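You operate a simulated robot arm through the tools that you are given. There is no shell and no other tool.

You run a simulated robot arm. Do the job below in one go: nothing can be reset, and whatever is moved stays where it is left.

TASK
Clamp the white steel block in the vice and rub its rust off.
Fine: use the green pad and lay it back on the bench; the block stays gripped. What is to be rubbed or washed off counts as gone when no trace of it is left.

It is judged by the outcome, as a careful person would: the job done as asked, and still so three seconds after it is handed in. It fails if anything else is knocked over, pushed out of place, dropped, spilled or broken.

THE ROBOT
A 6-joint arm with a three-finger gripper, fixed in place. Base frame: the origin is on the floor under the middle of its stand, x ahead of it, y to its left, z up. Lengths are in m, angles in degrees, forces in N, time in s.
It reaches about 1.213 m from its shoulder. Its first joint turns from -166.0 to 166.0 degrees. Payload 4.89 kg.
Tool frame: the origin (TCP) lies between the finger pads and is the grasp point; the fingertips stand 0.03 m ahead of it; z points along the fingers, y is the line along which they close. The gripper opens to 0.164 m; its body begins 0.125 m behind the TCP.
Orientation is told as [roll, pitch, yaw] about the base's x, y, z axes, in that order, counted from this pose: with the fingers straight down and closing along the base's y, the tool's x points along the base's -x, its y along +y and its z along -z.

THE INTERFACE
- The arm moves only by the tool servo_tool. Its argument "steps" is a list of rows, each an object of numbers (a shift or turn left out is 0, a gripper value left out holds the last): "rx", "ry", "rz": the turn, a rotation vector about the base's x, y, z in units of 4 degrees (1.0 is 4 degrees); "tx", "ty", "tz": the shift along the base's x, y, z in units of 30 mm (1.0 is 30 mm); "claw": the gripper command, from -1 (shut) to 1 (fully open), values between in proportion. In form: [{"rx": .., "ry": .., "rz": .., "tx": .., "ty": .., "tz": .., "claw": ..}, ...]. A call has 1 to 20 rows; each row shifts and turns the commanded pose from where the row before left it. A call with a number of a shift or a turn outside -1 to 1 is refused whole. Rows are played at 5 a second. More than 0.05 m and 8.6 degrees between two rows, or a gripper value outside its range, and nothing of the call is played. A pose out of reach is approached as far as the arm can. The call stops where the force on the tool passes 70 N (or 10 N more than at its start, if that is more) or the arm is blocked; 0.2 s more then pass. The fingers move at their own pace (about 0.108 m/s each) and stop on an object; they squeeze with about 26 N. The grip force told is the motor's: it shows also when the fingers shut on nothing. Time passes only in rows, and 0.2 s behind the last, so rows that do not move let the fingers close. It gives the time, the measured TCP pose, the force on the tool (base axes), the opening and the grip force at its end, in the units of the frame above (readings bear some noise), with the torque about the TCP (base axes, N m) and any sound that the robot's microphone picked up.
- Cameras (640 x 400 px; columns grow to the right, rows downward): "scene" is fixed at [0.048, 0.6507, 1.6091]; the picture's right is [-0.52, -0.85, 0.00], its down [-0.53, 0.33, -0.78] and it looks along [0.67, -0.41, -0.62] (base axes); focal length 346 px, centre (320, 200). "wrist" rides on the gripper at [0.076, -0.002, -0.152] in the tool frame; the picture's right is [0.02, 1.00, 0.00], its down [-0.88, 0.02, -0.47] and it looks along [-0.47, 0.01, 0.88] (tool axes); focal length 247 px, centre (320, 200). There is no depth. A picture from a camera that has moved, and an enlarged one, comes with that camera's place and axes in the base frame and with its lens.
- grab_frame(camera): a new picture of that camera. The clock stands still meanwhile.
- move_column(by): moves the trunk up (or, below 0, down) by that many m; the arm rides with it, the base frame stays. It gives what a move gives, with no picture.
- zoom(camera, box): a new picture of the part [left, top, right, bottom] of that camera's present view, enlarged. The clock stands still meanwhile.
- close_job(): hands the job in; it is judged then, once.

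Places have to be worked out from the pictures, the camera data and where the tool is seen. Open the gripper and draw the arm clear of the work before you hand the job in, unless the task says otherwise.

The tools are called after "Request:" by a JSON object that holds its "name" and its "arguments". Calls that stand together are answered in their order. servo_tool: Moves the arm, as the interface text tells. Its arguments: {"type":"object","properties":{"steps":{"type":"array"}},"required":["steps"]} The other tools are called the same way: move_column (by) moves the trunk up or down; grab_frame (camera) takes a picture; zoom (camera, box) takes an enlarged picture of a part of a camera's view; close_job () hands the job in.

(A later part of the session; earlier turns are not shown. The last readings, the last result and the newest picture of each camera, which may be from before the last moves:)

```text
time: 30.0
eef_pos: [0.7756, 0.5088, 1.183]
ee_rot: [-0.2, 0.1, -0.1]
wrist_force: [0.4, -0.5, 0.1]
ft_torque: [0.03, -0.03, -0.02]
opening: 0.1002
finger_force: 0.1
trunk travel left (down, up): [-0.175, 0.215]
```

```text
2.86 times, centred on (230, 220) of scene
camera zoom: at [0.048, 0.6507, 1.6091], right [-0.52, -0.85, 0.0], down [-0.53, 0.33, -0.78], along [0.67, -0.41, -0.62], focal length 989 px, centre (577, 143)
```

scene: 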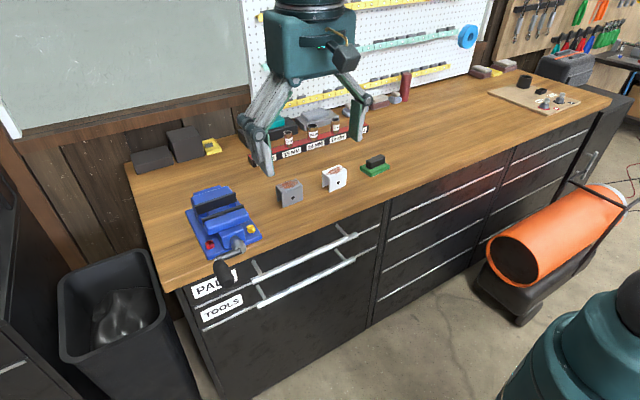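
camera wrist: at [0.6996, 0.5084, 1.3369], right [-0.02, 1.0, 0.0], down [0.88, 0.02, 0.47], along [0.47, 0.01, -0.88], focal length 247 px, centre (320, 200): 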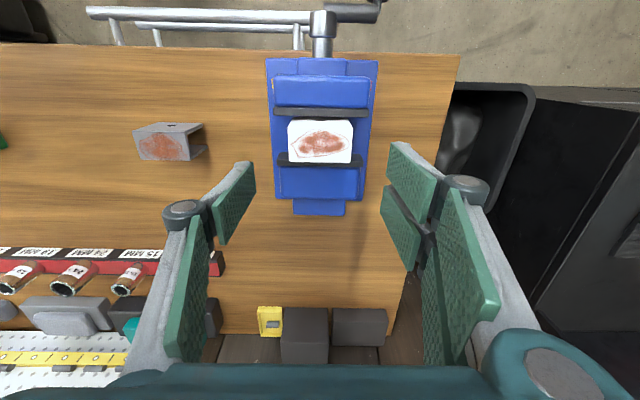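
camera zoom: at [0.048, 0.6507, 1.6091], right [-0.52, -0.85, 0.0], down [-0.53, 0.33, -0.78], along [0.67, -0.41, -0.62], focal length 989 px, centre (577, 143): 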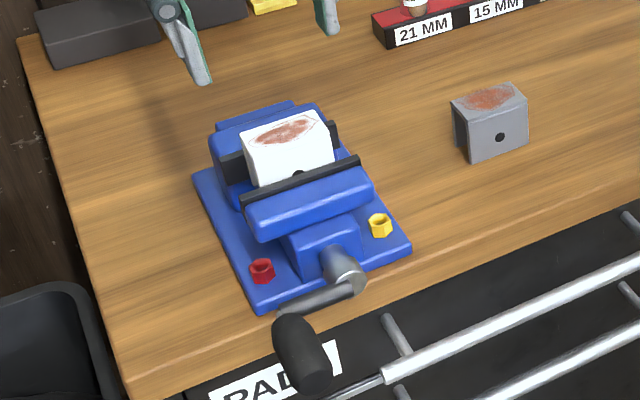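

The block stands square in the jaws and nothing else moved. Now I move over the crank knob to locate it precisely.

Request:
{"name": "servo_tool", "arguments": {"steps": [{"tx": -0.876, "ty": 0.29}, {"tx": -0.876, "ty": 0.29}, {"tx": -0.876, "ty": 0.29}, {"tx": -0.876, "ty": 0.29}, {"tx": -0.876, "ty": 0.29}, {"tx": -0.876, "ty": 0.29}, {"tx": -0.876, "ty": 0.29}, {}]}}

Request:
{"name": "grab_frame", "arguments": {"camera": "wrist"}}

Request:
{"name": "zoom", "arguments": {"camera": "wrist", "box": [230, 80, 390, 220]}}

Request:
{"name": "zoom", "arguments": {"camera": "scene", "box": [180, 130, 320, 290]}}

```text
time: 31.8
eef_pos: [0.5916, 0.5711, 1.1844]
ee_rot: [-0.1, -0.1, 0.0]
wrist_force: [-0.4, -0.1, -0.1]
ft_torque: [0.02, -0.06, -0.03]
opening: 0.1001
finger_force: 0.0
trunk travel left (down, up): [-0.175, 0.215]
```

```text
taken
camera wrist: at [0.5146, 0.5699, 1.3368], right [-0.02, 1.0, 0.0], down [0.88, 0.02, 0.47], along [0.47, 0.01, -0.88], focal length 247 px, centre (320, 200)
```

wrist: 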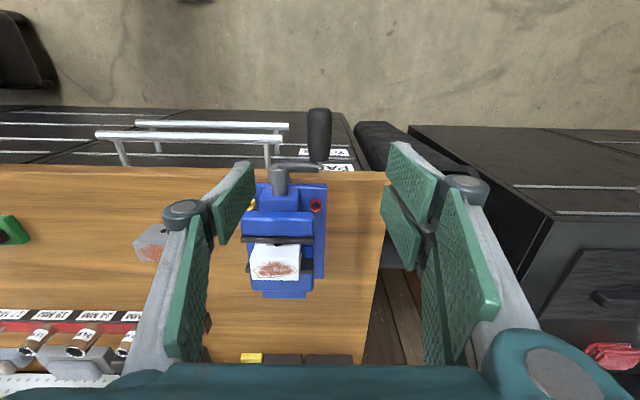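

```text
2.86 times, centred on (310, 150) of wrist
camera zoom: at [0.5146, 0.5699, 1.3368], right [-0.02, 1.0, 0.0], down [0.88, 0.02, 0.47], along [0.47, 0.01, -0.88], focal length 706 px, centre (349, 343)
```

zoom: 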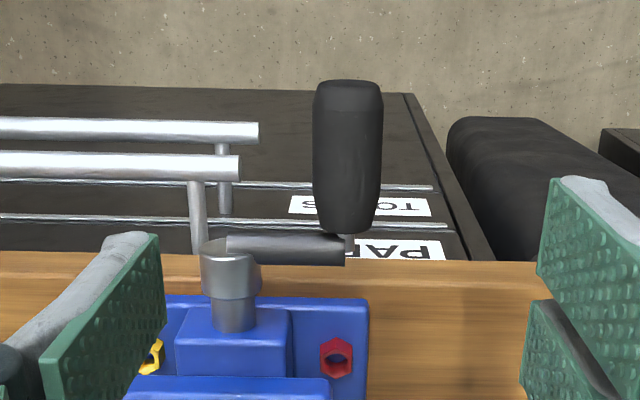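

```text
2.50 times, centred on (250, 210) of scene
camera zoom: at [0.048, 0.6507, 1.6091], right [-0.52, -0.85, 0.0], down [-0.53, 0.33, -0.78], along [0.67, -0.41, -0.62], focal length 865 px, centre (495, 175)
```

zoom: 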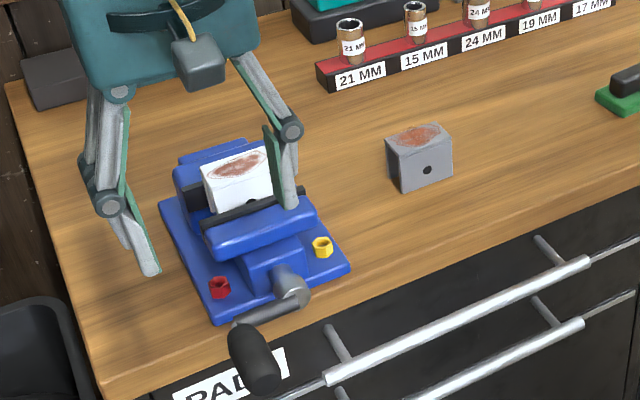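

The knob axis is at y≈0.571, x 0.561–0.636, z≈0.99, diameter ≈0.035. I narrow the gripper to 0.07 m and come down to just above it, TCP at x≈0.588 to stay off the crank arm.

Request:
{"name": "servo_tool", "arguments": {"steps": [{"tx": -0.12, "claw": -0.146}, {"tz": -0.8}, {"tz": -0.8}, {"tz": -0.8}, {"tz": -0.8}, {"tz": -0.8}, {}]}}

Request:
{"name": "grab_frame", "arguments": {"camera": "wrist"}}

Request:
{"name": "zoom", "arguments": {"camera": "scene", "box": [160, 130, 320, 300]}}

```text
time: 33.4
eef_pos: [0.5892, 0.57, 1.0619]
ee_rot: [-0.2, 0.0, 0.1]
wrist_force: [-0.3, 0.1, 0.2]
ft_torque: [-0.01, 0.01, 0.03]
opening: 0.0704
finger_force: 0.0
trunk travel left (down, up): [-0.175, 0.215]
```

```text
taken
camera wrist: at [0.5115, 0.5692, 1.216], right [-0.02, 1.0, 0.0], down [0.88, 0.02, 0.47], along [0.47, 0.01, -0.88], focal length 247 px, centre (320, 200)
```

wrist: 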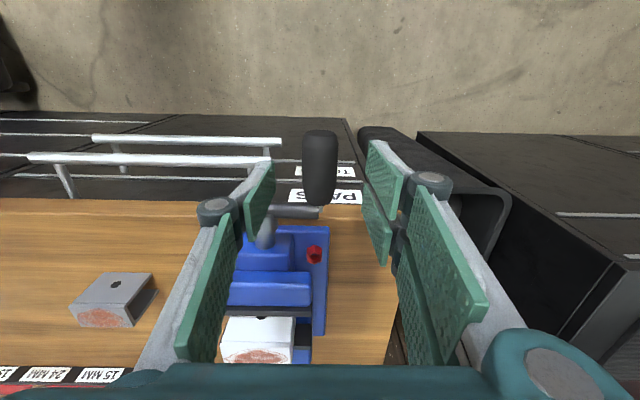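

```text
2.35 times, centred on (240, 215) of scene
camera zoom: at [0.048, 0.6507, 1.6091], right [-0.52, -0.85, 0.0], down [-0.53, 0.33, -0.78], along [0.67, -0.41, -0.62], focal length 814 px, centre (508, 165)
```

zoom: 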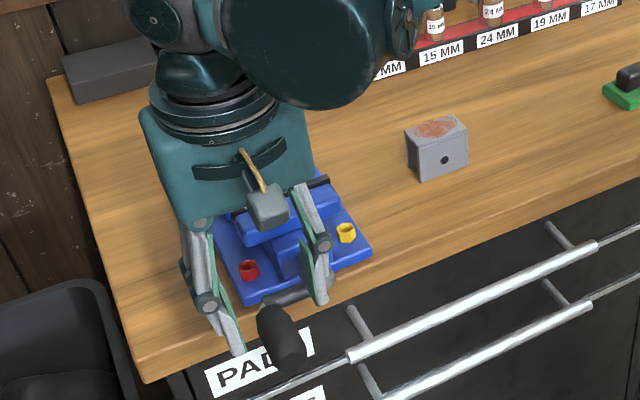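

The knob sits centred between the fingers. I lower the TCP to the knob axis, watching for contact.

Request:
{"name": "servo_tool", "arguments": {"steps": [{"tz": -0.5}, {"tz": -0.5}, {"tz": -0.5}, {"tz": -0.5}, {"tz": -0.4}, {}]}}

Request:
{"name": "grab_frame", "arguments": {"camera": "wrist"}}

Request:
{"name": "zoom", "arguments": {"camera": "scene", "box": [180, 190, 300, 300]}}

```text
time: 34.8
eef_pos: [0.5893, 0.5701, 0.9907]
ee_rot: [-0.1, 0.0, 0.0]
wrist_force: [0.3, -0.8, -0.2]
ft_torque: [-0.02, 0.02, 0.01]
opening: 0.0701
finger_force: 0.1
trunk travel left (down, up): [-0.175, 0.215]
```

```text
taken
camera wrist: at [0.5113, 0.5697, 1.1438], right [-0.02, 1.0, 0.0], down [0.88, 0.02, 0.47], along [0.47, 0.01, -0.88], focal length 247 px, centre (320, 200)
```

wrist: 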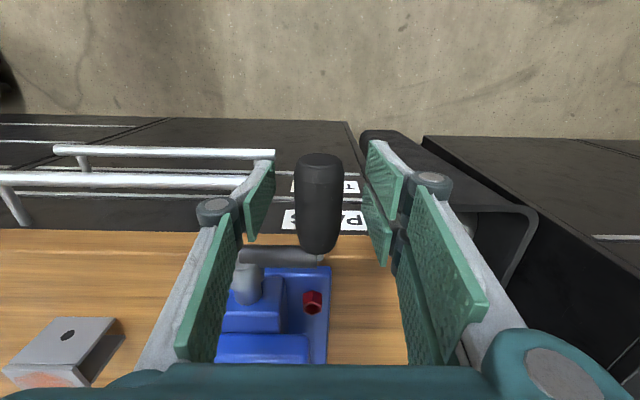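

```text
3.64 times, centred on (240, 245) of scene
camera zoom: at [0.048, 0.6507, 1.6091], right [-0.52, -0.85, 0.0], down [-0.53, 0.33, -0.78], along [0.67, -0.41, -0.62], focal length 1259 px, centre (611, 36)
```

zoom: 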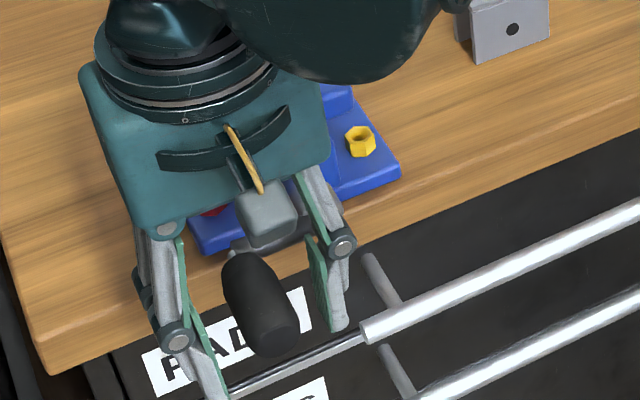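

Everything is clear and the knob lies between the pads at the TCP. I close the grip on it.

Request:
{"name": "servo_tool", "arguments": {"steps": [{"claw": -1}, {}, {}, {}]}}

Request:
{"name": "grab_frame", "arguments": {"camera": "wrist"}}

```text
time: 35.8
eef_pos: [0.5876, 0.5694, 0.9905]
ee_rot: [-0.1, 0.0, 0.0]
wrist_force: [0.3, -11.6, -1.1]
ft_torque: [0.0, -0.04, 1.12]
opening: 0.0315
finger_force: 44.8
trunk travel left (down, up): [-0.175, 0.215]
```

```text
taken
camera wrist: at [0.5114, 0.569, 1.1442], right [-0.02, 1.0, 0.0], down [0.88, 0.02, 0.47], along [0.47, 0.01, -0.88], focal length 247 px, centre (320, 200)
```

wrist: 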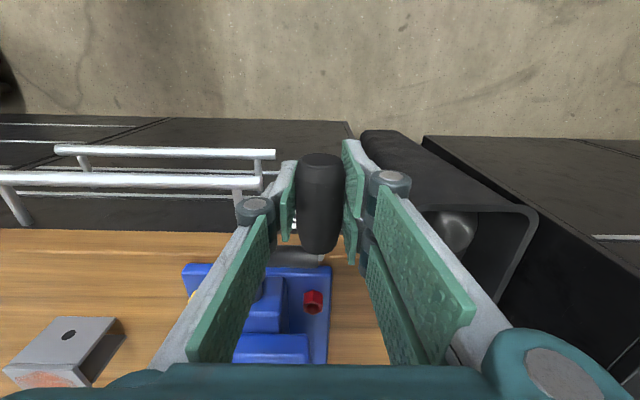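

The knob is gripped (opening 0.0315); the sideways 11 N says the TCP is a touch too far in +y. I nudge it and try the first 30° of a clockwise turn (knob going up), watching the forces.

Request:
{"name": "servo_tool", "arguments": {"steps": [{"ty": -0.04}, {"ty": -0.011, "tz": 0.209}, {"ty": -0.033, "tz": 0.207}, {"ty": -0.054, "tz": 0.202}, {"ty": -0.075, "tz": 0.195}, {"ty": -0.095, "tz": 0.187}, {}]}}

Request:
{"name": "grab_frame", "arguments": {"camera": "wrist"}}

Request:
{"name": "zoom", "arguments": {"camera": "scene", "box": [180, 170, 320, 300]}}

```text
time: 37.4
eef_pos: [0.5884, 0.5624, 1.022]
ee_rot: [-0.2, 0.0, 0.0]
wrist_force: [7.0, 13.8, 7.7]
ft_torque: [0.05, -0.11, 0.09]
opening: 0.0318
finger_force: 44.8
trunk travel left (down, up): [-0.175, 0.215]
```

```text
taken
camera wrist: at [0.5113, 0.5608, 1.1741], right [-0.02, 1.0, 0.0], down [0.88, 0.02, 0.47], along [0.47, 0.01, -0.88], focal length 247 px, centre (320, 200)
```

wrist: 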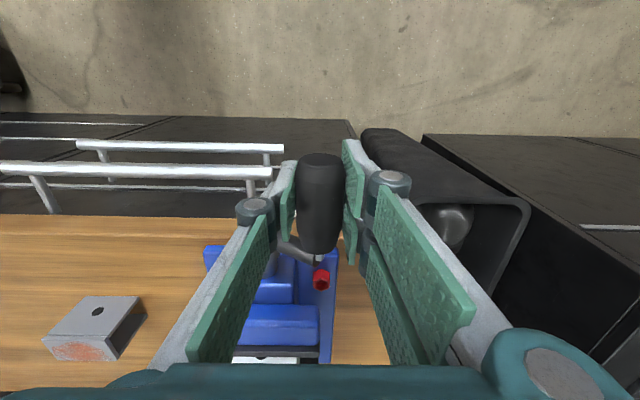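

```text
3.08 times, centred on (250, 235) of scene
camera zoom: at [0.048, 0.6507, 1.6091], right [-0.52, -0.85, 0.0], down [-0.53, 0.33, -0.78], along [0.67, -0.41, -0.62], focal length 1065 px, centre (535, 92)
```

zoom: 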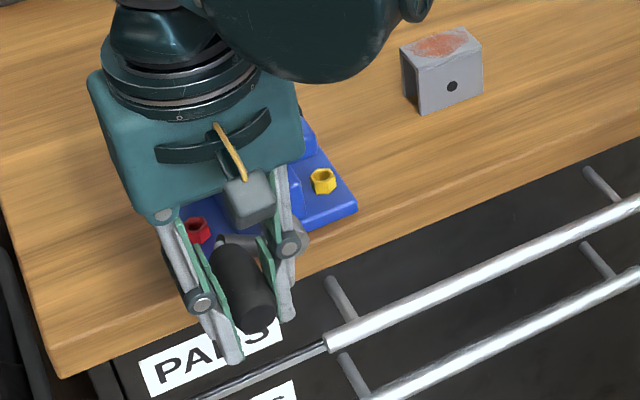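

The crank turns with the grip, and a +7 N pull in x suggests the screw is advancing toward +x, i.e. closing. I continue to the top of the circle, following slightly in +x.

Request:
{"name": "servo_tool", "arguments": {"steps": [{"ty": -0.045, "tz": 0.247, "tx": 0.02}, {"ty": -0.134, "tz": 0.164, "tx": 0.005}, {"ty": -0.15, "tz": 0.15, "tx": 0.005}, {"ty": -0.166, "tz": 0.134, "tx": 0.005}, {"ty": -0.178, "tz": 0.116, "tx": 0.005}, {}]}}

Request:
{"name": "servo_tool", "arguments": {"steps": [{"ty": -0.19, "tz": 0.097, "tx": 0.005}, {"ty": -0.199, "tz": 0.076, "tx": 0.005}, {"ty": -0.206, "tz": 0.055, "tx": 0.005}, {"ty": -0.21, "tz": 0.033, "tx": 0.005}, {"ty": -0.213, "tz": 0.011, "tx": 0.005}, {}]}}

Request:
{"name": "grab_frame", "arguments": {"camera": "wrist"}}

Request:
{"name": "zoom", "arguments": {"camera": "scene", "box": [180, 130, 320, 290]}}

```text
time: 38.8
eef_pos: [0.5899, 0.5401, 1.0451]
ee_rot: [0.0, 0.1, 0.0]
wrist_force: [-29.5, -19.1, -34.1]
ft_torque: [-0.04, 0.02, -0.57]
opening: 0.0315
finger_force: 45.2
trunk travel left (down, up): [-0.175, 0.215]
```

```text
time: 40.2
eef_pos: [0.5883, 0.511, 1.0557]
ee_rot: [-0.1, 0.1, 0.0]
wrist_force: [-35.0, 1.4, -9.7]
ft_torque: [-0.02, 0.49, 0.16]
opening: 0.0316
finger_force: 44.9
trunk travel left (down, up): [-0.175, 0.215]
```

```text
taken
camera wrist: at [0.5115, 0.5099, 1.2075], right [-0.02, 1.0, 0.0], down [0.88, 0.02, 0.47], along [0.47, 0.01, -0.88], focal length 247 px, centre (320, 200)
```

wrist: 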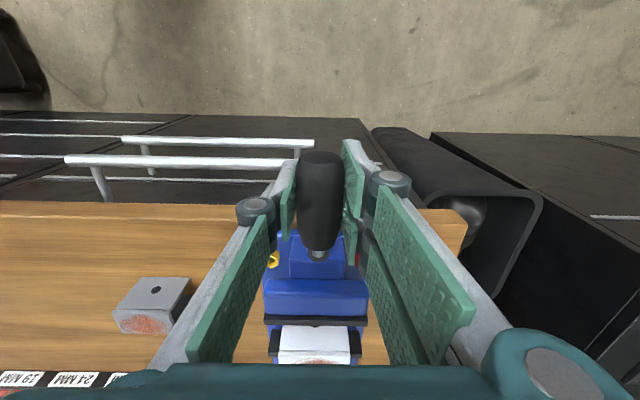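

```text
2.50 times, centred on (250, 210) of scene
camera zoom: at [0.048, 0.6507, 1.6091], right [-0.52, -0.85, 0.0], down [-0.53, 0.33, -0.78], along [0.67, -0.41, -0.62], focal length 865 px, centre (495, 175)
```

zoom: 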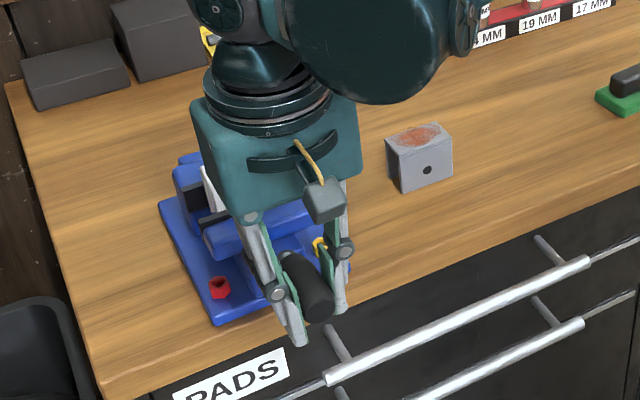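

The crank now points up. The -35 N in x shows the handle does not travel with the jaw, so I'll take the +x shift back out. I zoom to see whether the moving jaw has advanced.

Request:
{"name": "zoom", "arguments": {"camera": "wrist", "box": [250, 240, 390, 370]}}

Request:
{"name": "zoom", "arguments": {"camera": "scene", "box": [190, 160, 270, 260]}}

```text
3.08 times, centred on (320, 305) of wrist
camera zoom: at [0.5115, 0.5099, 1.2075], right [-0.02, 1.0, 0.0], down [0.88, 0.02, 0.47], along [0.47, 0.01, -0.88], focal length 760 px, centre (320, -123)
```

zoom: 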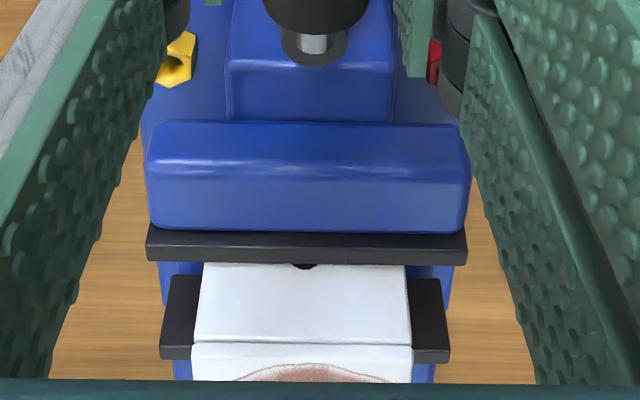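

```text
4.00 times, centred on (230, 210) of scene
camera zoom: at [0.048, 0.6507, 1.6091], right [-0.52, -0.85, 0.0], down [-0.53, 0.33, -0.78], along [0.67, -0.41, -0.62], focal length 1385 px, centre (680, 160)
```

zoom: 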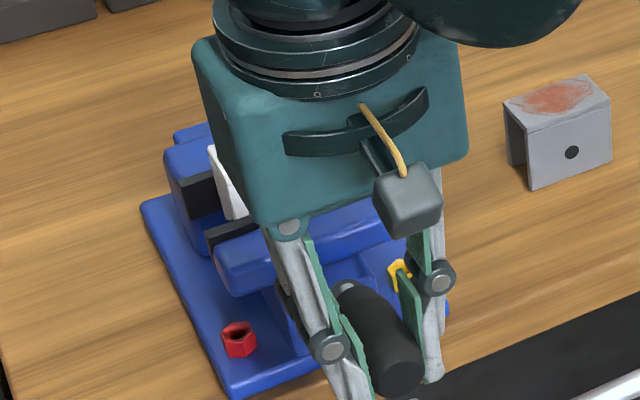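

The jaw position is still within reading error, so I keep turning: next quarter from top to the -y side, with the +x shift taken back and the refined centre (y 0.5095, z 0.995, R≈0.0595).

Request:
{"name": "servo_tool", "arguments": {"steps": [{"tx": -0.05, "ty": -0.259, "tz": -0.017}, {"ty": -0.254, "tz": -0.051}, {"ty": -0.246, "tz": -0.083}, {"ty": -0.233, "tz": -0.115}, {"ty": -0.216, "tz": -0.144}, {"ty": -0.195, "tz": -0.171}, {}]}}

Request:
{"name": "servo_tool", "arguments": {"steps": [{"ty": -0.171, "tz": -0.195}, {"ty": -0.144, "tz": -0.216}, {"ty": -0.115, "tz": -0.233}, {"ty": -0.083, "tz": -0.246}, {"ty": -0.051, "tz": -0.254}, {"ty": -0.017, "tz": -0.259}, {}]}}

Request:
{"name": "grab_frame", "arguments": {"camera": "wrist"}}

Request:
{"name": "zoom", "arguments": {"camera": "scene", "box": [180, 130, 320, 290]}}

```text
time: 41.8
eef_pos: [0.5881, 0.468, 1.036]
ee_rot: [-0.1, 0.1, 0.0]
wrist_force: [-3.9, -5.9, 5.6]
ft_torque: [-0.06, -0.24, 0.0]
opening: 0.0313
finger_force: 44.9
trunk travel left (down, up): [-0.175, 0.215]
```

```text
time: 43.4
eef_pos: [0.5884, 0.4514, 0.9932]
ee_rot: [-0.1, 0.1, 0.0]
wrist_force: [7.9, -16.1, -0.8]
ft_torque: [-0.1, -0.27, 0.06]
opening: 0.0313
finger_force: 44.9
trunk travel left (down, up): [-0.175, 0.215]
```

```text
taken
camera wrist: at [0.5117, 0.4491, 1.1465], right [-0.02, 1.0, 0.0], down [0.88, 0.02, 0.47], along [0.47, 0.01, -0.88], focal length 247 px, centre (320, 200)
```

wrist: 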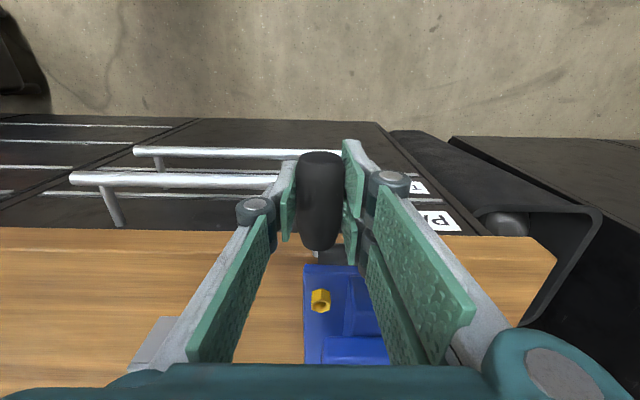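

```text
2.50 times, centred on (250, 210) of scene
camera zoom: at [0.048, 0.6507, 1.6091], right [-0.52, -0.85, 0.0], down [-0.53, 0.33, -0.78], along [0.67, -0.41, -0.62], focal length 865 px, centre (495, 175)
```

zoom: 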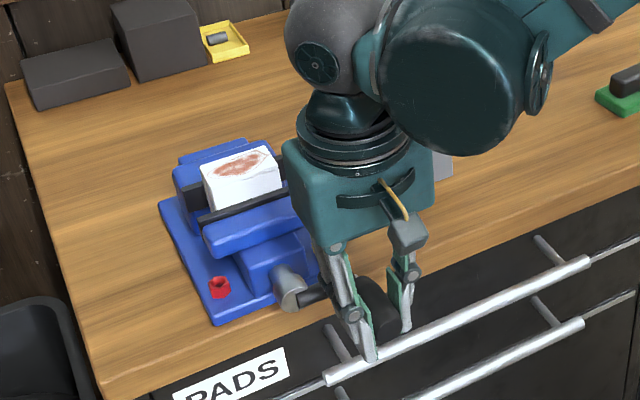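

Half a turn done with low forces. I compare the jaw with the block in a tight scene view.

Request:
{"name": "zoom", "arguments": {"camera": "scene", "box": [190, 150, 290, 250]}}

```text
4.00 times, centred on (240, 200) of scene
camera zoom: at [0.048, 0.6507, 1.6091], right [-0.52, -0.85, 0.0], down [-0.53, 0.33, -0.78], along [0.67, -0.41, -0.62], focal length 1385 px, centre (640, 200)
```

zoom: 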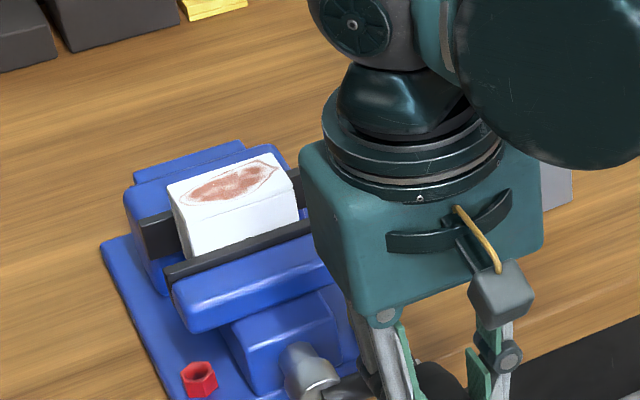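

The moving jaw has advanced roughly 6 mm in half a turn, so about another half turn should close it on the block. I continue around the bottom of the circle, watching clearance to the drawer handle (tips stay above z≈0.905).

Request:
{"name": "servo_tool", "arguments": {"steps": [{"ty": -0.03, "tz": -0.259}, {"ty": 0.051, "tz": -0.254}, {"ty": 0.083, "tz": -0.246}, {"ty": 0.115, "tz": -0.233}, {"ty": 0.144, "tz": -0.216}, {"ty": 0.171, "tz": -0.195}, {}]}}

Request:
{"name": "grab_frame", "arguments": {"camera": "wrist"}}

Request:
{"name": "zoom", "arguments": {"camera": "scene", "box": [190, 150, 330, 290]}}

```text
time: 45.0
eef_pos: [0.5878, 0.4683, 0.9519]
ee_rot: [-0.1, 0.1, -0.1]
wrist_force: [7.5, 13.2, 11.6]
ft_torque: [0.06, 0.03, -0.04]
opening: 0.0313
finger_force: 44.6
trunk travel left (down, up): [-0.175, 0.215]
```

```text
taken
camera wrist: at [0.5116, 0.4669, 1.1048], right [-0.02, 1.0, 0.0], down [0.88, 0.02, 0.47], along [0.47, 0.01, -0.88], focal length 247 px, centre (320, 200)
```

wrist: 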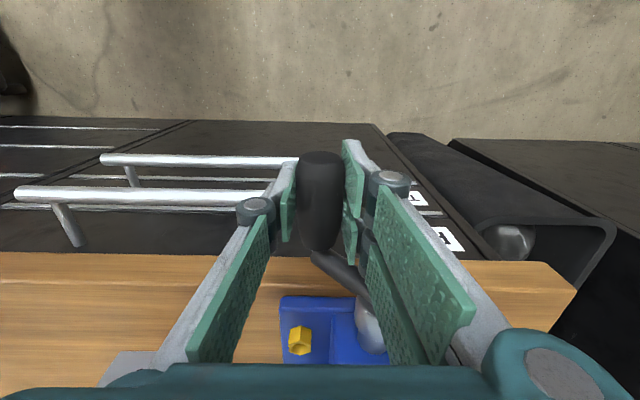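

```text
2.86 times, centred on (260, 220) of scene
camera zoom: at [0.048, 0.6507, 1.6091], right [-0.52, -0.85, 0.0], down [-0.53, 0.33, -0.78], along [0.67, -0.41, -0.62], focal length 989 px, centre (491, 143)
```

zoom: 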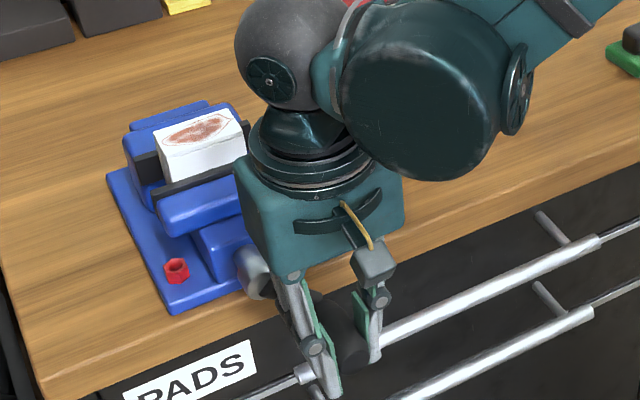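

Turning smoothly; the jaw is nearing the block. I go on through the bottom of the circle.

Request:
{"name": "servo_tool", "arguments": {"steps": [{"ty": 0.195, "tz": -0.171}, {"ty": 0.216, "tz": -0.144}, {"ty": 0.233, "tz": -0.115}, {"ty": 0.246, "tz": -0.083}, {"ty": 0.254, "tz": -0.051}, {"ty": 0.259, "tz": -0.017}, {}]}}

Request:
{"name": "grab_frame", "arguments": {"camera": "wrist"}}

Request:
{"name": "zoom", "arguments": {"camera": "scene", "box": [190, 150, 290, 250]}}

```text
time: 46.6
eef_pos: [0.5879, 0.5095, 0.935]
ee_rot: [0.0, 0.0, 0.0]
wrist_force: [15.2, -0.4, -1.3]
ft_torque: [0.01, -0.31, 0.01]
opening: 0.0315
finger_force: 45.0
trunk travel left (down, up): [-0.175, 0.215]
```

```text
taken
camera wrist: at [0.5116, 0.5083, 1.0875], right [-0.02, 1.0, 0.0], down [0.88, 0.02, 0.47], along [0.47, 0.01, -0.88], focal length 247 px, centre (320, 200)
```

wrist: 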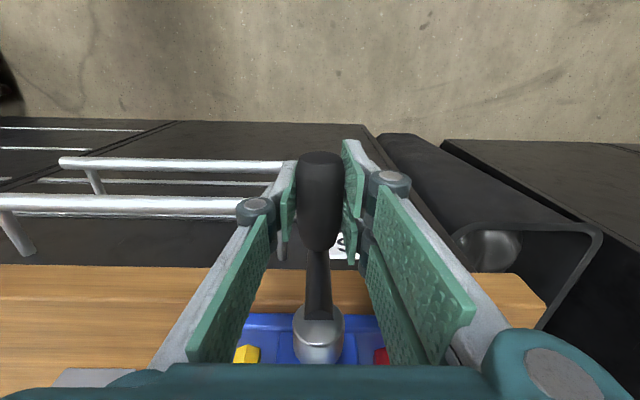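

```text
4.00 times, centred on (240, 200) of scene
camera zoom: at [0.048, 0.6507, 1.6091], right [-0.52, -0.85, 0.0], down [-0.53, 0.33, -0.78], along [0.67, -0.41, -0.62], focal length 1385 px, centre (640, 200)
```

zoom: 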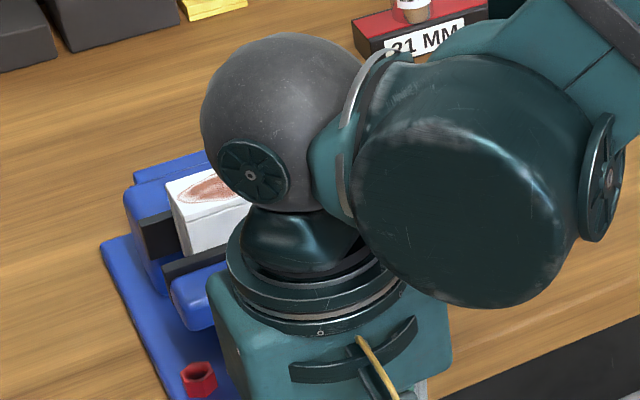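

Three quarters done, forces small. I continue up toward the starting side and look at the gap.

Request:
{"name": "servo_tool", "arguments": {"steps": [{"ty": 0.259, "tz": 0.017}, {"ty": 0.254, "tz": 0.051}, {"ty": 0.246, "tz": 0.083}, {"ty": 0.233, "tz": 0.115}, {"ty": 0.216, "tz": 0.144}, {"ty": 0.195, "tz": 0.171}, {}]}}

Request:
{"name": "servo_tool", "arguments": {"steps": [{"ty": 0.171, "tz": 0.195}, {"ty": 0.144, "tz": 0.216}, {"ty": 0.115, "tz": 0.233}, {"ty": 0.083, "tz": 0.246}, {"ty": 0.051, "tz": 0.254}, {"ty": 0.017, "tz": 0.259}, {}]}}

Request:
{"name": "grab_frame", "arguments": {"camera": "wrist"}}

Request:
{"name": "zoom", "arguments": {"camera": "scene", "box": [190, 150, 290, 250]}}

```text
time: 48.2
eef_pos: [0.5889, 0.5521, 0.9508]
ee_rot: [-0.1, 0.0, -0.1]
wrist_force: [2.7, 5.3, -6.1]
ft_torque: [0.01, 0.29, 0.11]
opening: 0.0314
finger_force: 45.1
trunk travel left (down, up): [-0.175, 0.215]
```

```text
time: 49.8
eef_pos: [0.5874, 0.569, 0.9937]
ee_rot: [-0.1, -0.1, 0.0]
wrist_force: [7.8, 30.7, -0.9]
ft_torque: [0.13, -0.18, 0.04]
opening: 0.0317
finger_force: 44.4
trunk travel left (down, up): [-0.175, 0.215]
```

```text
taken
camera wrist: at [0.5115, 0.5689, 1.1464], right [-0.02, 1.0, 0.0], down [0.88, 0.02, 0.47], along [0.47, 0.01, -0.88], focal length 247 px, centre (320, 200)
```

wrist: 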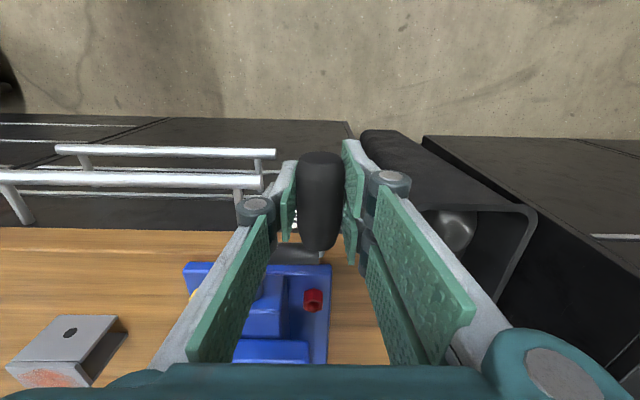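

```text
4.00 times, centred on (240, 200) of scene
camera zoom: at [0.048, 0.6507, 1.6091], right [-0.52, -0.85, 0.0], down [-0.53, 0.33, -0.78], along [0.67, -0.41, -0.62], focal length 1385 px, centre (640, 200)
```

zoom: 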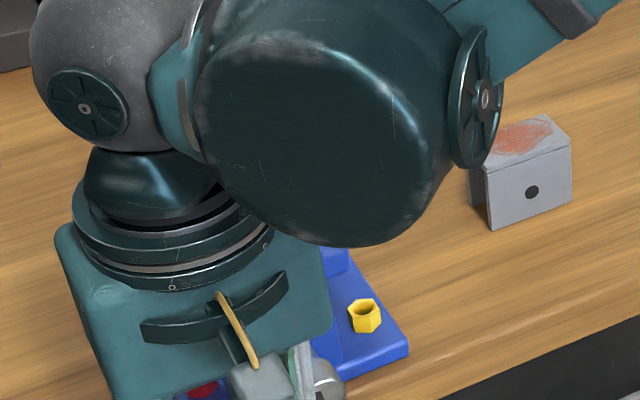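

One full turn completed, resistance not yet raised. I continue to the top again, where the wrist camera sees the jaws, and check the gap.

Request:
{"name": "servo_tool", "arguments": {"steps": [{"ty": 0.01, "tz": 0.259}, {"ty": -0.051, "tz": 0.254}, {"ty": -0.083, "tz": 0.246}, {"ty": -0.115, "tz": 0.233}, {"ty": -0.144, "tz": 0.216}, {"ty": -0.171, "tz": 0.195}, {}]}}

Request:
{"name": "servo_tool", "arguments": {"steps": [{"ty": -0.195, "tz": 0.171}, {"ty": -0.216, "tz": 0.144}, {"ty": -0.233, "tz": 0.115}, {"ty": -0.246, "tz": 0.083}, {"ty": -0.254, "tz": 0.051}, {"ty": -0.259, "tz": 0.017}, {}]}}

Request:
{"name": "zoom", "arguments": {"camera": "wrist", "box": [250, 240, 390, 370]}}

Request:
{"name": "zoom", "arguments": {"camera": "scene", "box": [190, 160, 270, 260]}}

```text
time: 51.4
eef_pos: [0.5875, 0.5536, 1.0363]
ee_rot: [-0.1, 0.0, 0.0]
wrist_force: [4.6, 26.3, 25.2]
ft_torque: [0.14, 0.19, 0.13]
opening: 0.0315
finger_force: 45.0
trunk travel left (down, up): [-0.175, 0.215]
```

```text
time: 53.0
eef_pos: [0.589, 0.5075, 1.0535]
ee_rot: [-0.3, 0.0, 0.1]
wrist_force: [12.7, -1.5, 31.2]
ft_torque: [0.02, -0.28, 0.14]
opening: 0.0314
finger_force: 45.2
trunk travel left (down, up): [-0.175, 0.215]
```

```text
3.08 times, centred on (320, 305) of wrist
camera zoom: at [0.5114, 0.5071, 1.2071], right [-0.02, 1.0, 0.0], down [0.88, 0.02, 0.47], along [0.47, 0.01, -0.88], focal length 760 px, centre (320, -123)
```

zoom: 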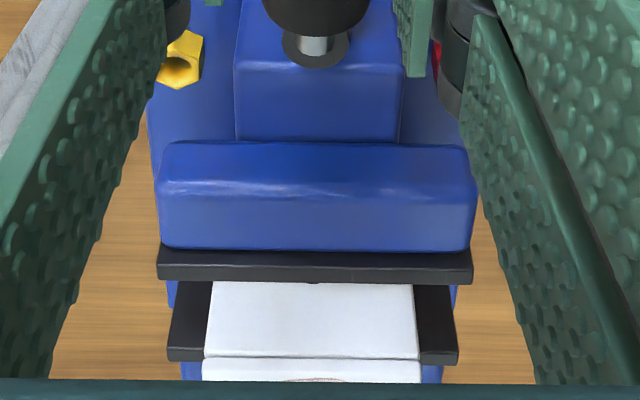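

```text
4.00 times, centred on (230, 210) of scene
camera zoom: at [0.048, 0.6507, 1.6091], right [-0.52, -0.85, 0.0], down [-0.53, 0.33, -0.78], along [0.67, -0.41, -0.62], focal length 1385 px, centre (680, 160)
```

zoom: 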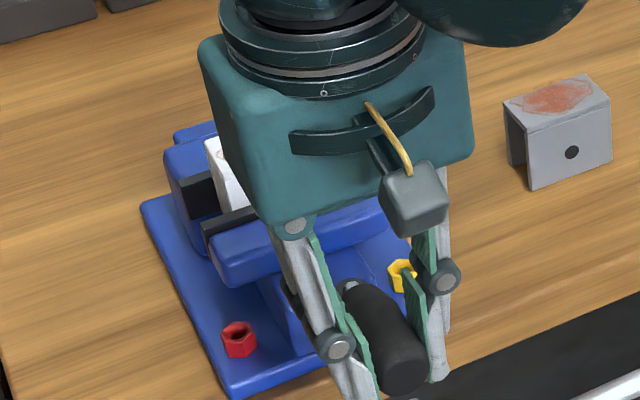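

The moving jaw has advanced about 10 mm per turn and is now pushing the block; roughly 2 mm remain. I continue through the next quarter in short calls and watch for the resistance to rise.

Request:
{"name": "servo_tool", "arguments": {"steps": [{"ty": -0.259, "tz": 0.013}, {"ty": -0.254, "tz": -0.051}, {"ty": -0.246, "tz": -0.083}, {"ty": -0.233, "tz": -0.115}, {}]}}

Request:
{"name": "servo_tool", "arguments": {"steps": [{"ty": -0.216, "tz": -0.144}, {"ty": -0.195, "tz": -0.171}, {"ty": -0.171, "tz": -0.195}, {}]}}

```text
time: 54.2
eef_pos: [0.5896, 0.48, 1.0455]
ee_rot: [-0.3, 0.0, 0.0]
wrist_force: [2.1, 3.1, -8.5]
ft_torque: [-0.02, -0.15, 0.17]
opening: 0.0315
finger_force: 45.3
trunk travel left (down, up): [-0.175, 0.215]
```

```text
time: 55.2
eef_pos: [0.5895, 0.4627, 1.0308]
ee_rot: [-0.2, 0.1, 0.0]
wrist_force: [0.6, 4.1, -4.9]
ft_torque: [0.0, -0.34, 0.06]
opening: 0.0314
finger_force: 45.0
trunk travel left (down, up): [-0.175, 0.215]
```

Still easy at about 142°. I continue in smaller bites.

Request:
{"name": "servo_tool", "arguments": {"steps": [{"ty": -0.144, "tz": -0.216}, {"ty": -0.115, "tz": -0.233}, {}]}}

Request:
{"name": "servo_tool", "arguments": {"steps": [{"ty": -0.083, "tz": -0.246}, {"ty": -0.051, "tz": -0.254}, {}]}}

Request:
{"name": "zoom", "arguments": {"camera": "scene", "box": [190, 150, 290, 250]}}

```text
time: 56.0
eef_pos: [0.5888, 0.4536, 1.0155]
ee_rot: [-0.2, 0.0, -0.1]
wrist_force: [-1.0, 0.6, -2.6]
ft_torque: [-0.01, -0.14, 0.2]
opening: 0.0314
finger_force: 44.9
trunk travel left (down, up): [-0.175, 0.215]
```

```text
time: 56.8
eef_pos: [0.5869, 0.4495, 1.0024]
ee_rot: [-0.1, 0.0, 0.0]
wrist_force: [3.5, -1.9, -1.1]
ft_torque: [-0.03, -0.39, 0.06]
opening: 0.0312
finger_force: 44.9
trunk travel left (down, up): [-0.175, 0.215]
```

```text
4.00 times, centred on (240, 200) of scene
camera zoom: at [0.048, 0.6507, 1.6091], right [-0.52, -0.85, 0.0], down [-0.53, 0.33, -0.78], along [0.67, -0.41, -0.62], focal length 1385 px, centre (640, 200)
```

zoom: 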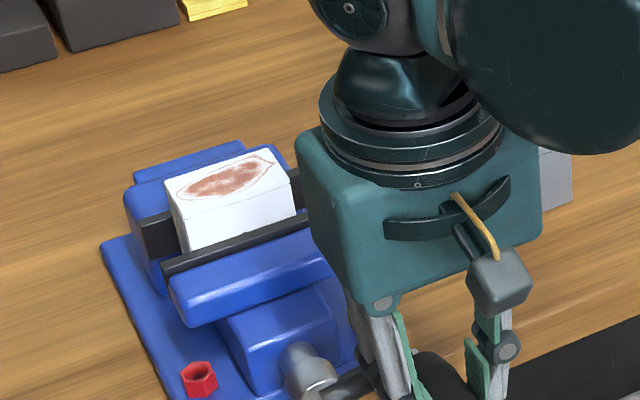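

Still no rise in torque. I keep turning in short calls down the -y side.

Request:
{"name": "servo_tool", "arguments": {"steps": [{"ty": -0.017, "tz": -0.259}, {"ty": 0.017, "tz": -0.259}, {}]}}

Request:
{"name": "servo_tool", "arguments": {"steps": [{"ty": 0.051, "tz": -0.254}, {"ty": 0.083, "tz": -0.246}, {}]}}

Request:
{"name": "servo_tool", "arguments": {"steps": [{"ty": 0.115, "tz": -0.233}, {"ty": 0.144, "tz": -0.216}, {}]}}

Request:
{"name": "zoom", "arguments": {"camera": "scene", "box": [190, 150, 290, 250]}}

```text
time: 57.6
eef_pos: [0.5874, 0.4519, 0.9862]
ee_rot: [-0.1, 0.0, 0.0]
wrist_force: [6.3, -7.3, -2.5]
ft_torque: [-0.03, -0.34, 0.03]
opening: 0.0313
finger_force: 45.6
trunk travel left (down, up): [-0.175, 0.215]
```

```text
time: 58.4
eef_pos: [0.5878, 0.455, 0.9701]
ee_rot: [-0.1, -0.1, -0.1]
wrist_force: [9.2, -12.0, -6.7]
ft_torque: [-0.07, -0.4, 0.01]
opening: 0.0313
finger_force: 44.6
trunk travel left (down, up): [-0.175, 0.215]
```

```text
time: 59.2
eef_pos: [0.588, 0.4625, 0.9584]
ee_rot: [-0.1, 0.0, 0.0]
wrist_force: [6.7, -14.4, -13.7]
ft_torque: [-0.04, -0.38, -0.09]
opening: 0.0313
finger_force: 45.1
trunk travel left (down, up): [-0.175, 0.215]
```

```text
4.00 times, centred on (240, 200) of scene
camera zoom: at [0.048, 0.6507, 1.6091], right [-0.52, -0.85, 0.0], down [-0.53, 0.33, -0.78], along [0.67, -0.41, -0.62], focal length 1385 px, centre (640, 200)
```

zoom: 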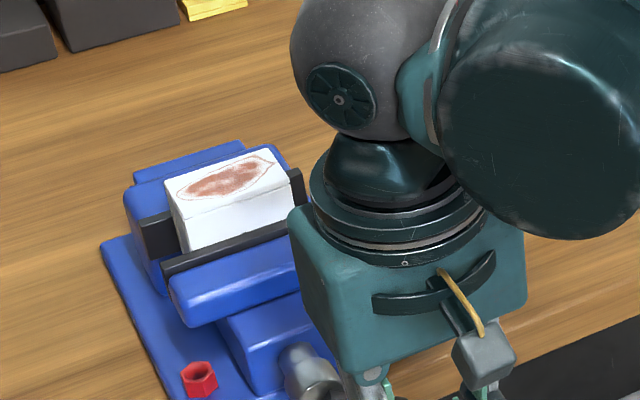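

Tangential resistance is still near zero at about 217° (the force is mostly radial), so the jaw isn't tight yet. I correct the radius by 1 mm and go on.

Request:
{"name": "servo_tool", "arguments": {"steps": [{"ty": 0.145, "tz": -0.215}, {"ty": 0.195, "tz": -0.171}, {}]}}

Request:
{"name": "servo_tool", "arguments": {"steps": [{"ty": 0.216, "tz": -0.144}, {"ty": 0.233, "tz": -0.115}, {}]}}

Request:
{"name": "servo_tool", "arguments": {"steps": [{"ty": 0.246, "tz": -0.083}, {"ty": 0.254, "tz": -0.051}, {}]}}

Request:
{"name": "zoom", "arguments": {"camera": "scene", "box": [190, 150, 290, 250]}}

```text
time: 60.0
eef_pos: [0.5884, 0.4733, 0.9471]
ee_rot: [-0.1, 0.1, 0.0]
wrist_force: [-5.6, -10.9, -16.0]
ft_torque: [-0.06, 0.09, 0.03]
opening: 0.0313
finger_force: 45.1
trunk travel left (down, up): [-0.175, 0.215]
```

```text
time: 60.8
eef_pos: [0.5873, 0.4875, 0.9384]
ee_rot: [-0.1, 0.0, 0.0]
wrist_force: [-6.2, -5.2, -13.4]
ft_torque: [0.0, 0.08, -0.12]
opening: 0.031
finger_force: 45.2
trunk travel left (down, up): [-0.175, 0.215]
```

```text
time: 61.6
eef_pos: [0.5886, 0.5025, 0.9349]
ee_rot: [0.0, 0.0, 0.0]
wrist_force: [-4.5, -3.6, -25.1]
ft_torque: [0.02, -0.14, -0.12]
opening: 0.0313
finger_force: 45.4
trunk travel left (down, up): [-0.175, 0.215]
```

```text
4.00 times, centred on (240, 200) of scene
camera zoom: at [0.048, 0.6507, 1.6091], right [-0.52, -0.85, 0.0], down [-0.53, 0.33, -0.78], along [0.67, -0.41, -0.62], focal length 1385 px, centre (640, 200)
```

zoom: 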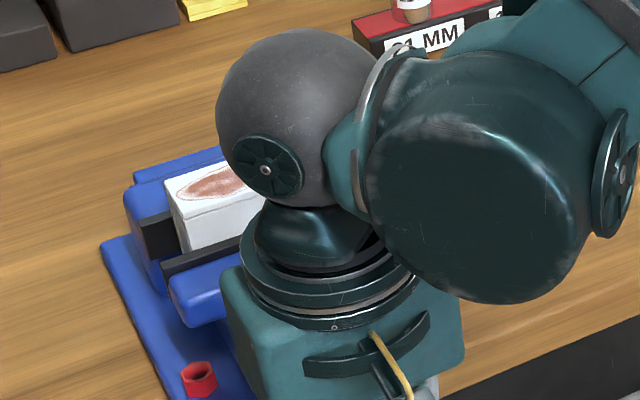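

The jaw and block look unchanged over the last quarter turn, yet the crank has no resistance. I continue carefully toward the +y side, checking the forces.

Request:
{"name": "servo_tool", "arguments": {"steps": [{"ty": 0.259, "tz": -0.035}, {"ty": 0.259, "tz": 0.017}, {"ty": 0.254, "tz": 0.051}, {}]}}

Request:
{"name": "servo_tool", "arguments": {"steps": [{"ty": 0.246, "tz": 0.083}, {"ty": 0.233, "tz": 0.115}, {"ty": 0.216, "tz": 0.144}, {}]}}

Request:
{"name": "servo_tool", "arguments": {"steps": [{"ty": 0.195, "tz": 0.171}, {"ty": 0.171, "tz": 0.195}, {"ty": 0.144, "tz": 0.216}, {}]}}

```text
time: 62.6
eef_pos: [0.588, 0.5263, 0.9362]
ee_rot: [-0.1, 0.0, 0.0]
wrist_force: [-10.8, 3.8, -14.4]
ft_torque: [0.01, 0.45, -0.13]
opening: 0.0313
finger_force: 44.7
trunk travel left (down, up): [-0.175, 0.215]
```

```text
time: 63.6
eef_pos: [0.588, 0.5469, 0.9468]
ee_rot: [-0.1, 0.0, 0.1]
wrist_force: [-10.0, 6.4, -8.5]
ft_torque: [0.02, 0.37, 0.08]
opening: 0.0315
finger_force: 45.1
trunk travel left (down, up): [-0.175, 0.215]
```

```text
time: 64.6
eef_pos: [0.589, 0.5627, 0.9629]
ee_rot: [-0.1, 0.0, 0.0]
wrist_force: [-10.4, 11.1, -6.1]
ft_torque: [0.01, 0.46, -0.02]
opening: 0.0313
finger_force: 45.1
trunk travel left (down, up): [-0.175, 0.215]
```

Forces remain radial only. I go on over the +y side and up to the top, where the wrist camera can see the jaws.

Request:
{"name": "servo_tool", "arguments": {"steps": [{"ty": 0.13, "tz": 0.233}, {"ty": 0.083, "tz": 0.246}, {"ty": 0.051, "tz": 0.254}, {"ty": 0.017, "tz": 0.259}, {}]}}

Request:
{"name": "servo_tool", "arguments": {"steps": [{"ty": -0.01, "tz": 0.259}, {"ty": -0.051, "tz": 0.254}, {"ty": -0.083, "tz": 0.246}, {"ty": -0.115, "tz": 0.233}, {}]}}

Request:
{"name": "servo_tool", "arguments": {"steps": [{"ty": -0.144, "tz": 0.216}, {"ty": -0.171, "tz": 0.195}, {"ty": -0.195, "tz": 0.171}, {"ty": -0.216, "tz": 0.144}, {}]}}

Request:
{"name": "servo_tool", "arguments": {"steps": [{"ty": -0.233, "tz": 0.115}, {"ty": -0.246, "tz": 0.083}, {"ty": -0.254, "tz": 0.051}, {"ty": -0.259, "tz": 0.017}, {}]}}

Request:
{"name": "zoom", "arguments": {"camera": "wrist", "box": [250, 240, 390, 370]}}

Request:
{"name": "zoom", "arguments": {"camera": "scene", "box": [190, 160, 270, 260]}}

```text
time: 65.8
eef_pos: [0.587, 0.5686, 0.9924]
ee_rot: [-0.1, 0.1, 0.1]
wrist_force: [0.1, 17.0, -0.5]
ft_torque: [0.08, 0.23, 0.07]
opening: 0.0317
finger_force: 45.0
trunk travel left (down, up): [-0.175, 0.215]
```

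```text
time: 67.0
eef_pos: [0.5879, 0.5612, 1.0236]
ee_rot: [-0.1, 0.0, 0.0]
wrist_force: [3.7, 24.4, 14.6]
ft_torque: [0.08, 0.57, 0.04]
opening: 0.0315
finger_force: 45.3
trunk travel left (down, up): [-0.175, 0.215]
```

```text
time: 68.2
eef_pos: [0.5878, 0.5389, 1.0474]
ee_rot: [-0.2, -0.1, 0.0]
wrist_force: [4.3, 21.4, 36.9]
ft_torque: [0.07, 0.07, 0.19]
opening: 0.0313
finger_force: 44.7
trunk travel left (down, up): [-0.175, 0.215]
```

```text
time: 69.4
eef_pos: [0.5885, 0.5087, 1.0538]
ee_rot: [-0.2, 0.0, 0.0]
wrist_force: [13.5, -2.8, 32.6]
ft_torque: [-0.02, -0.5, 0.22]
opening: 0.0311
finger_force: 44.7
trunk travel left (down, up): [-0.175, 0.215]
```

```text
3.08 times, centred on (320, 305) of wrist
camera zoom: at [0.5113, 0.5069, 1.207], right [-0.02, 1.0, 0.0], down [0.88, 0.02, 0.47], along [0.47, 0.01, -0.88], focal length 760 px, centre (320, -123)
```

zoom: 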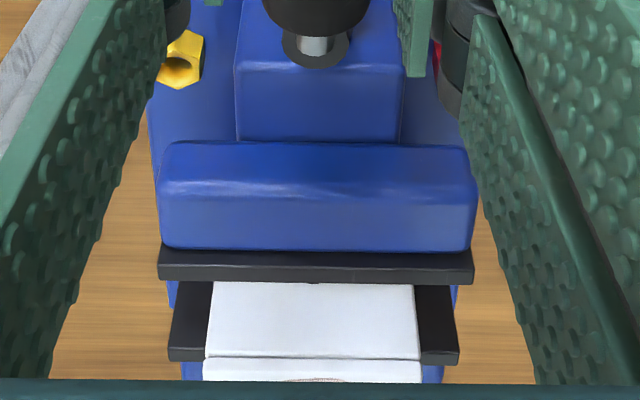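

```text
4.00 times, centred on (230, 210) of scene
camera zoom: at [0.048, 0.6507, 1.6091], right [-0.52, -0.85, 0.0], down [-0.53, 0.33, -0.78], along [0.67, -0.41, -0.62], focal length 1385 px, centre (680, 160)
```

zoom: 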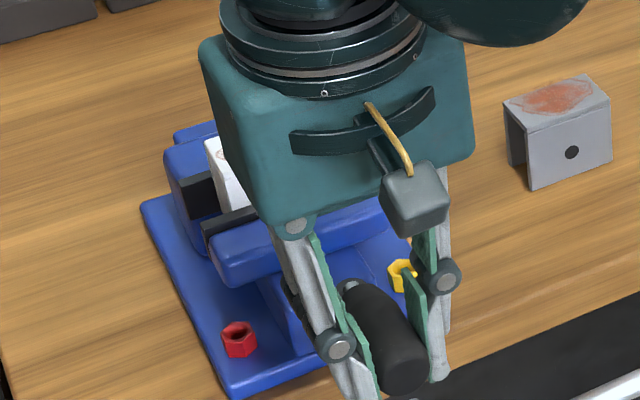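

The jaw has not moved during this last full turn, so it is already up against the block. I turn on to the -y side (where gravity would only tighten), then release the knob and inspect.

Request:
{"name": "servo_tool", "arguments": {"steps": [{"ty": -0.259, "tz": 0.013}, {"ty": -0.254, "tz": -0.051}, {"ty": -0.246, "tz": -0.083}, {"ty": -0.233, "tz": -0.115}, {"ty": -0.216, "tz": -0.144}, {"ty": -0.195, "tz": -0.171}, {"ty": -0.171, "tz": -0.195}, {"ty": -0.144, "tz": -0.216}, {"ty": -0.115, "tz": -0.233}, {"ty": -0.083, "tz": -0.246}, {"ty": -0.051, "tz": -0.254}, {"ty": -0.017, "tz": -0.259}, {}]}}

Request:
{"name": "grab_frame", "arguments": {"camera": "wrist"}}

Request:
{"name": "zoom", "arguments": {"camera": "scene", "box": [190, 150, 290, 250]}}

```text
time: 72.2
eef_pos: [0.5881, 0.4497, 0.9939]
ee_rot: [0.0, 0.0, 0.0]
wrist_force: [-4.2, 2.4, -1.9]
ft_torque: [0.01, -0.4, 0.08]
opening: 0.0316
finger_force: 45.2
trunk travel left (down, up): [-0.175, 0.215]
```

```text
taken
camera wrist: at [0.5114, 0.449, 1.1472], right [-0.02, 1.0, 0.0], down [0.88, 0.02, 0.47], along [0.47, 0.01, -0.88], focal length 247 px, centre (320, 200)
```

wrist: 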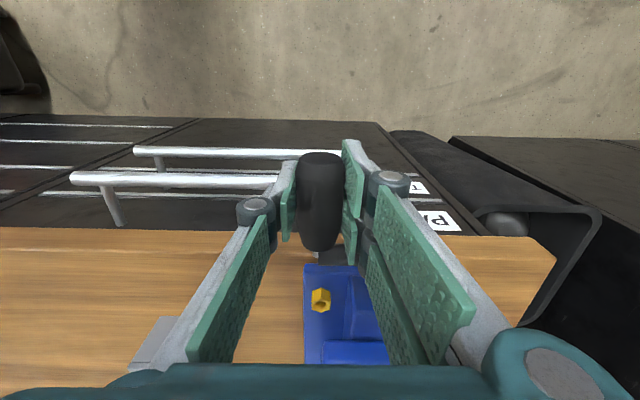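

```text
4.00 times, centred on (240, 200) of scene
camera zoom: at [0.048, 0.6507, 1.6091], right [-0.52, -0.85, 0.0], down [-0.53, 0.33, -0.78], along [0.67, -0.41, -0.62], focal length 1385 px, centre (640, 200)
```

zoom: 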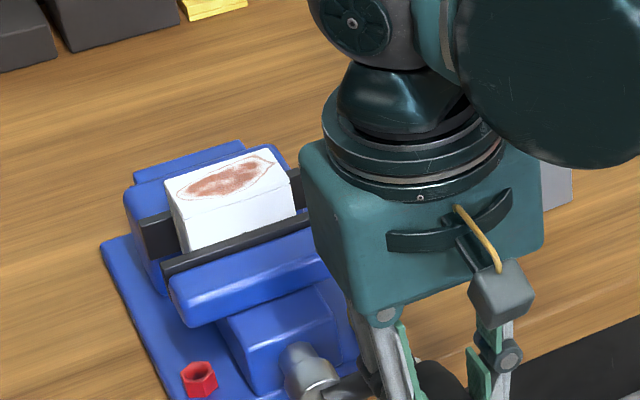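

The block and jaw are steady. I open on the knob and rise straight up, then inspect the vice from above.

Request:
{"name": "servo_tool", "arguments": {"steps": [{"claw": -0.146}, {}, {}, {"tz": 0.5}, {"tz": 0.8}, {"tz": 0.8}, {"tz": 0.8}, {"tz": 0.8}, {"tz": 0.8}, {"tz": 0.8}, {"tz": 0.8}, {}]}}

Request:
{"name": "grab_frame", "arguments": {"camera": "wrist"}}

Request:
{"name": "zoom", "arguments": {"camera": "scene", "box": [180, 150, 300, 270]}}

```text
time: 74.8
eef_pos: [0.5877, 0.4504, 1.1778]
ee_rot: [0.0, 0.0, 0.0]
wrist_force: [-0.4, 0.4, -0.5]
ft_torque: [0.03, -0.06, -0.04]
opening: 0.07
finger_force: 0.0
trunk travel left (down, up): [-0.175, 0.215]
```

```text
taken
camera wrist: at [0.5109, 0.4492, 1.3309], right [-0.02, 1.0, 0.0], down [0.88, 0.02, 0.47], along [0.47, 0.01, -0.88], focal length 247 px, centre (320, 200)
```

wrist: 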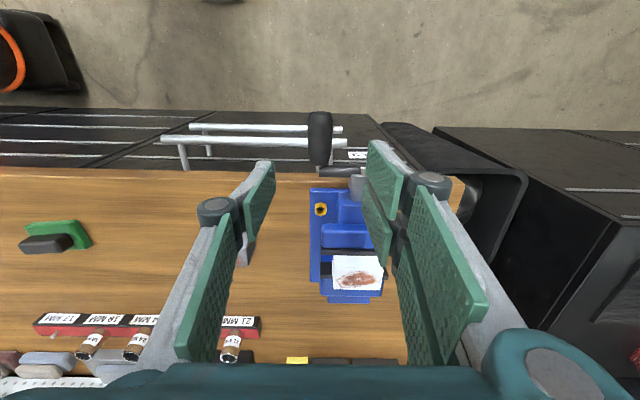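

```text
3.33 times, centred on (240, 210) of scene
camera zoom: at [0.048, 0.6507, 1.6091], right [-0.52, -0.85, 0.0], down [-0.53, 0.33, -0.78], along [0.67, -0.41, -0.62], focal length 1154 px, centre (587, 167)
```

zoom: 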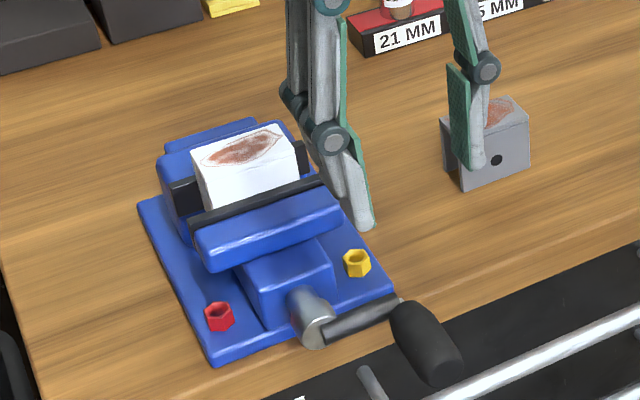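

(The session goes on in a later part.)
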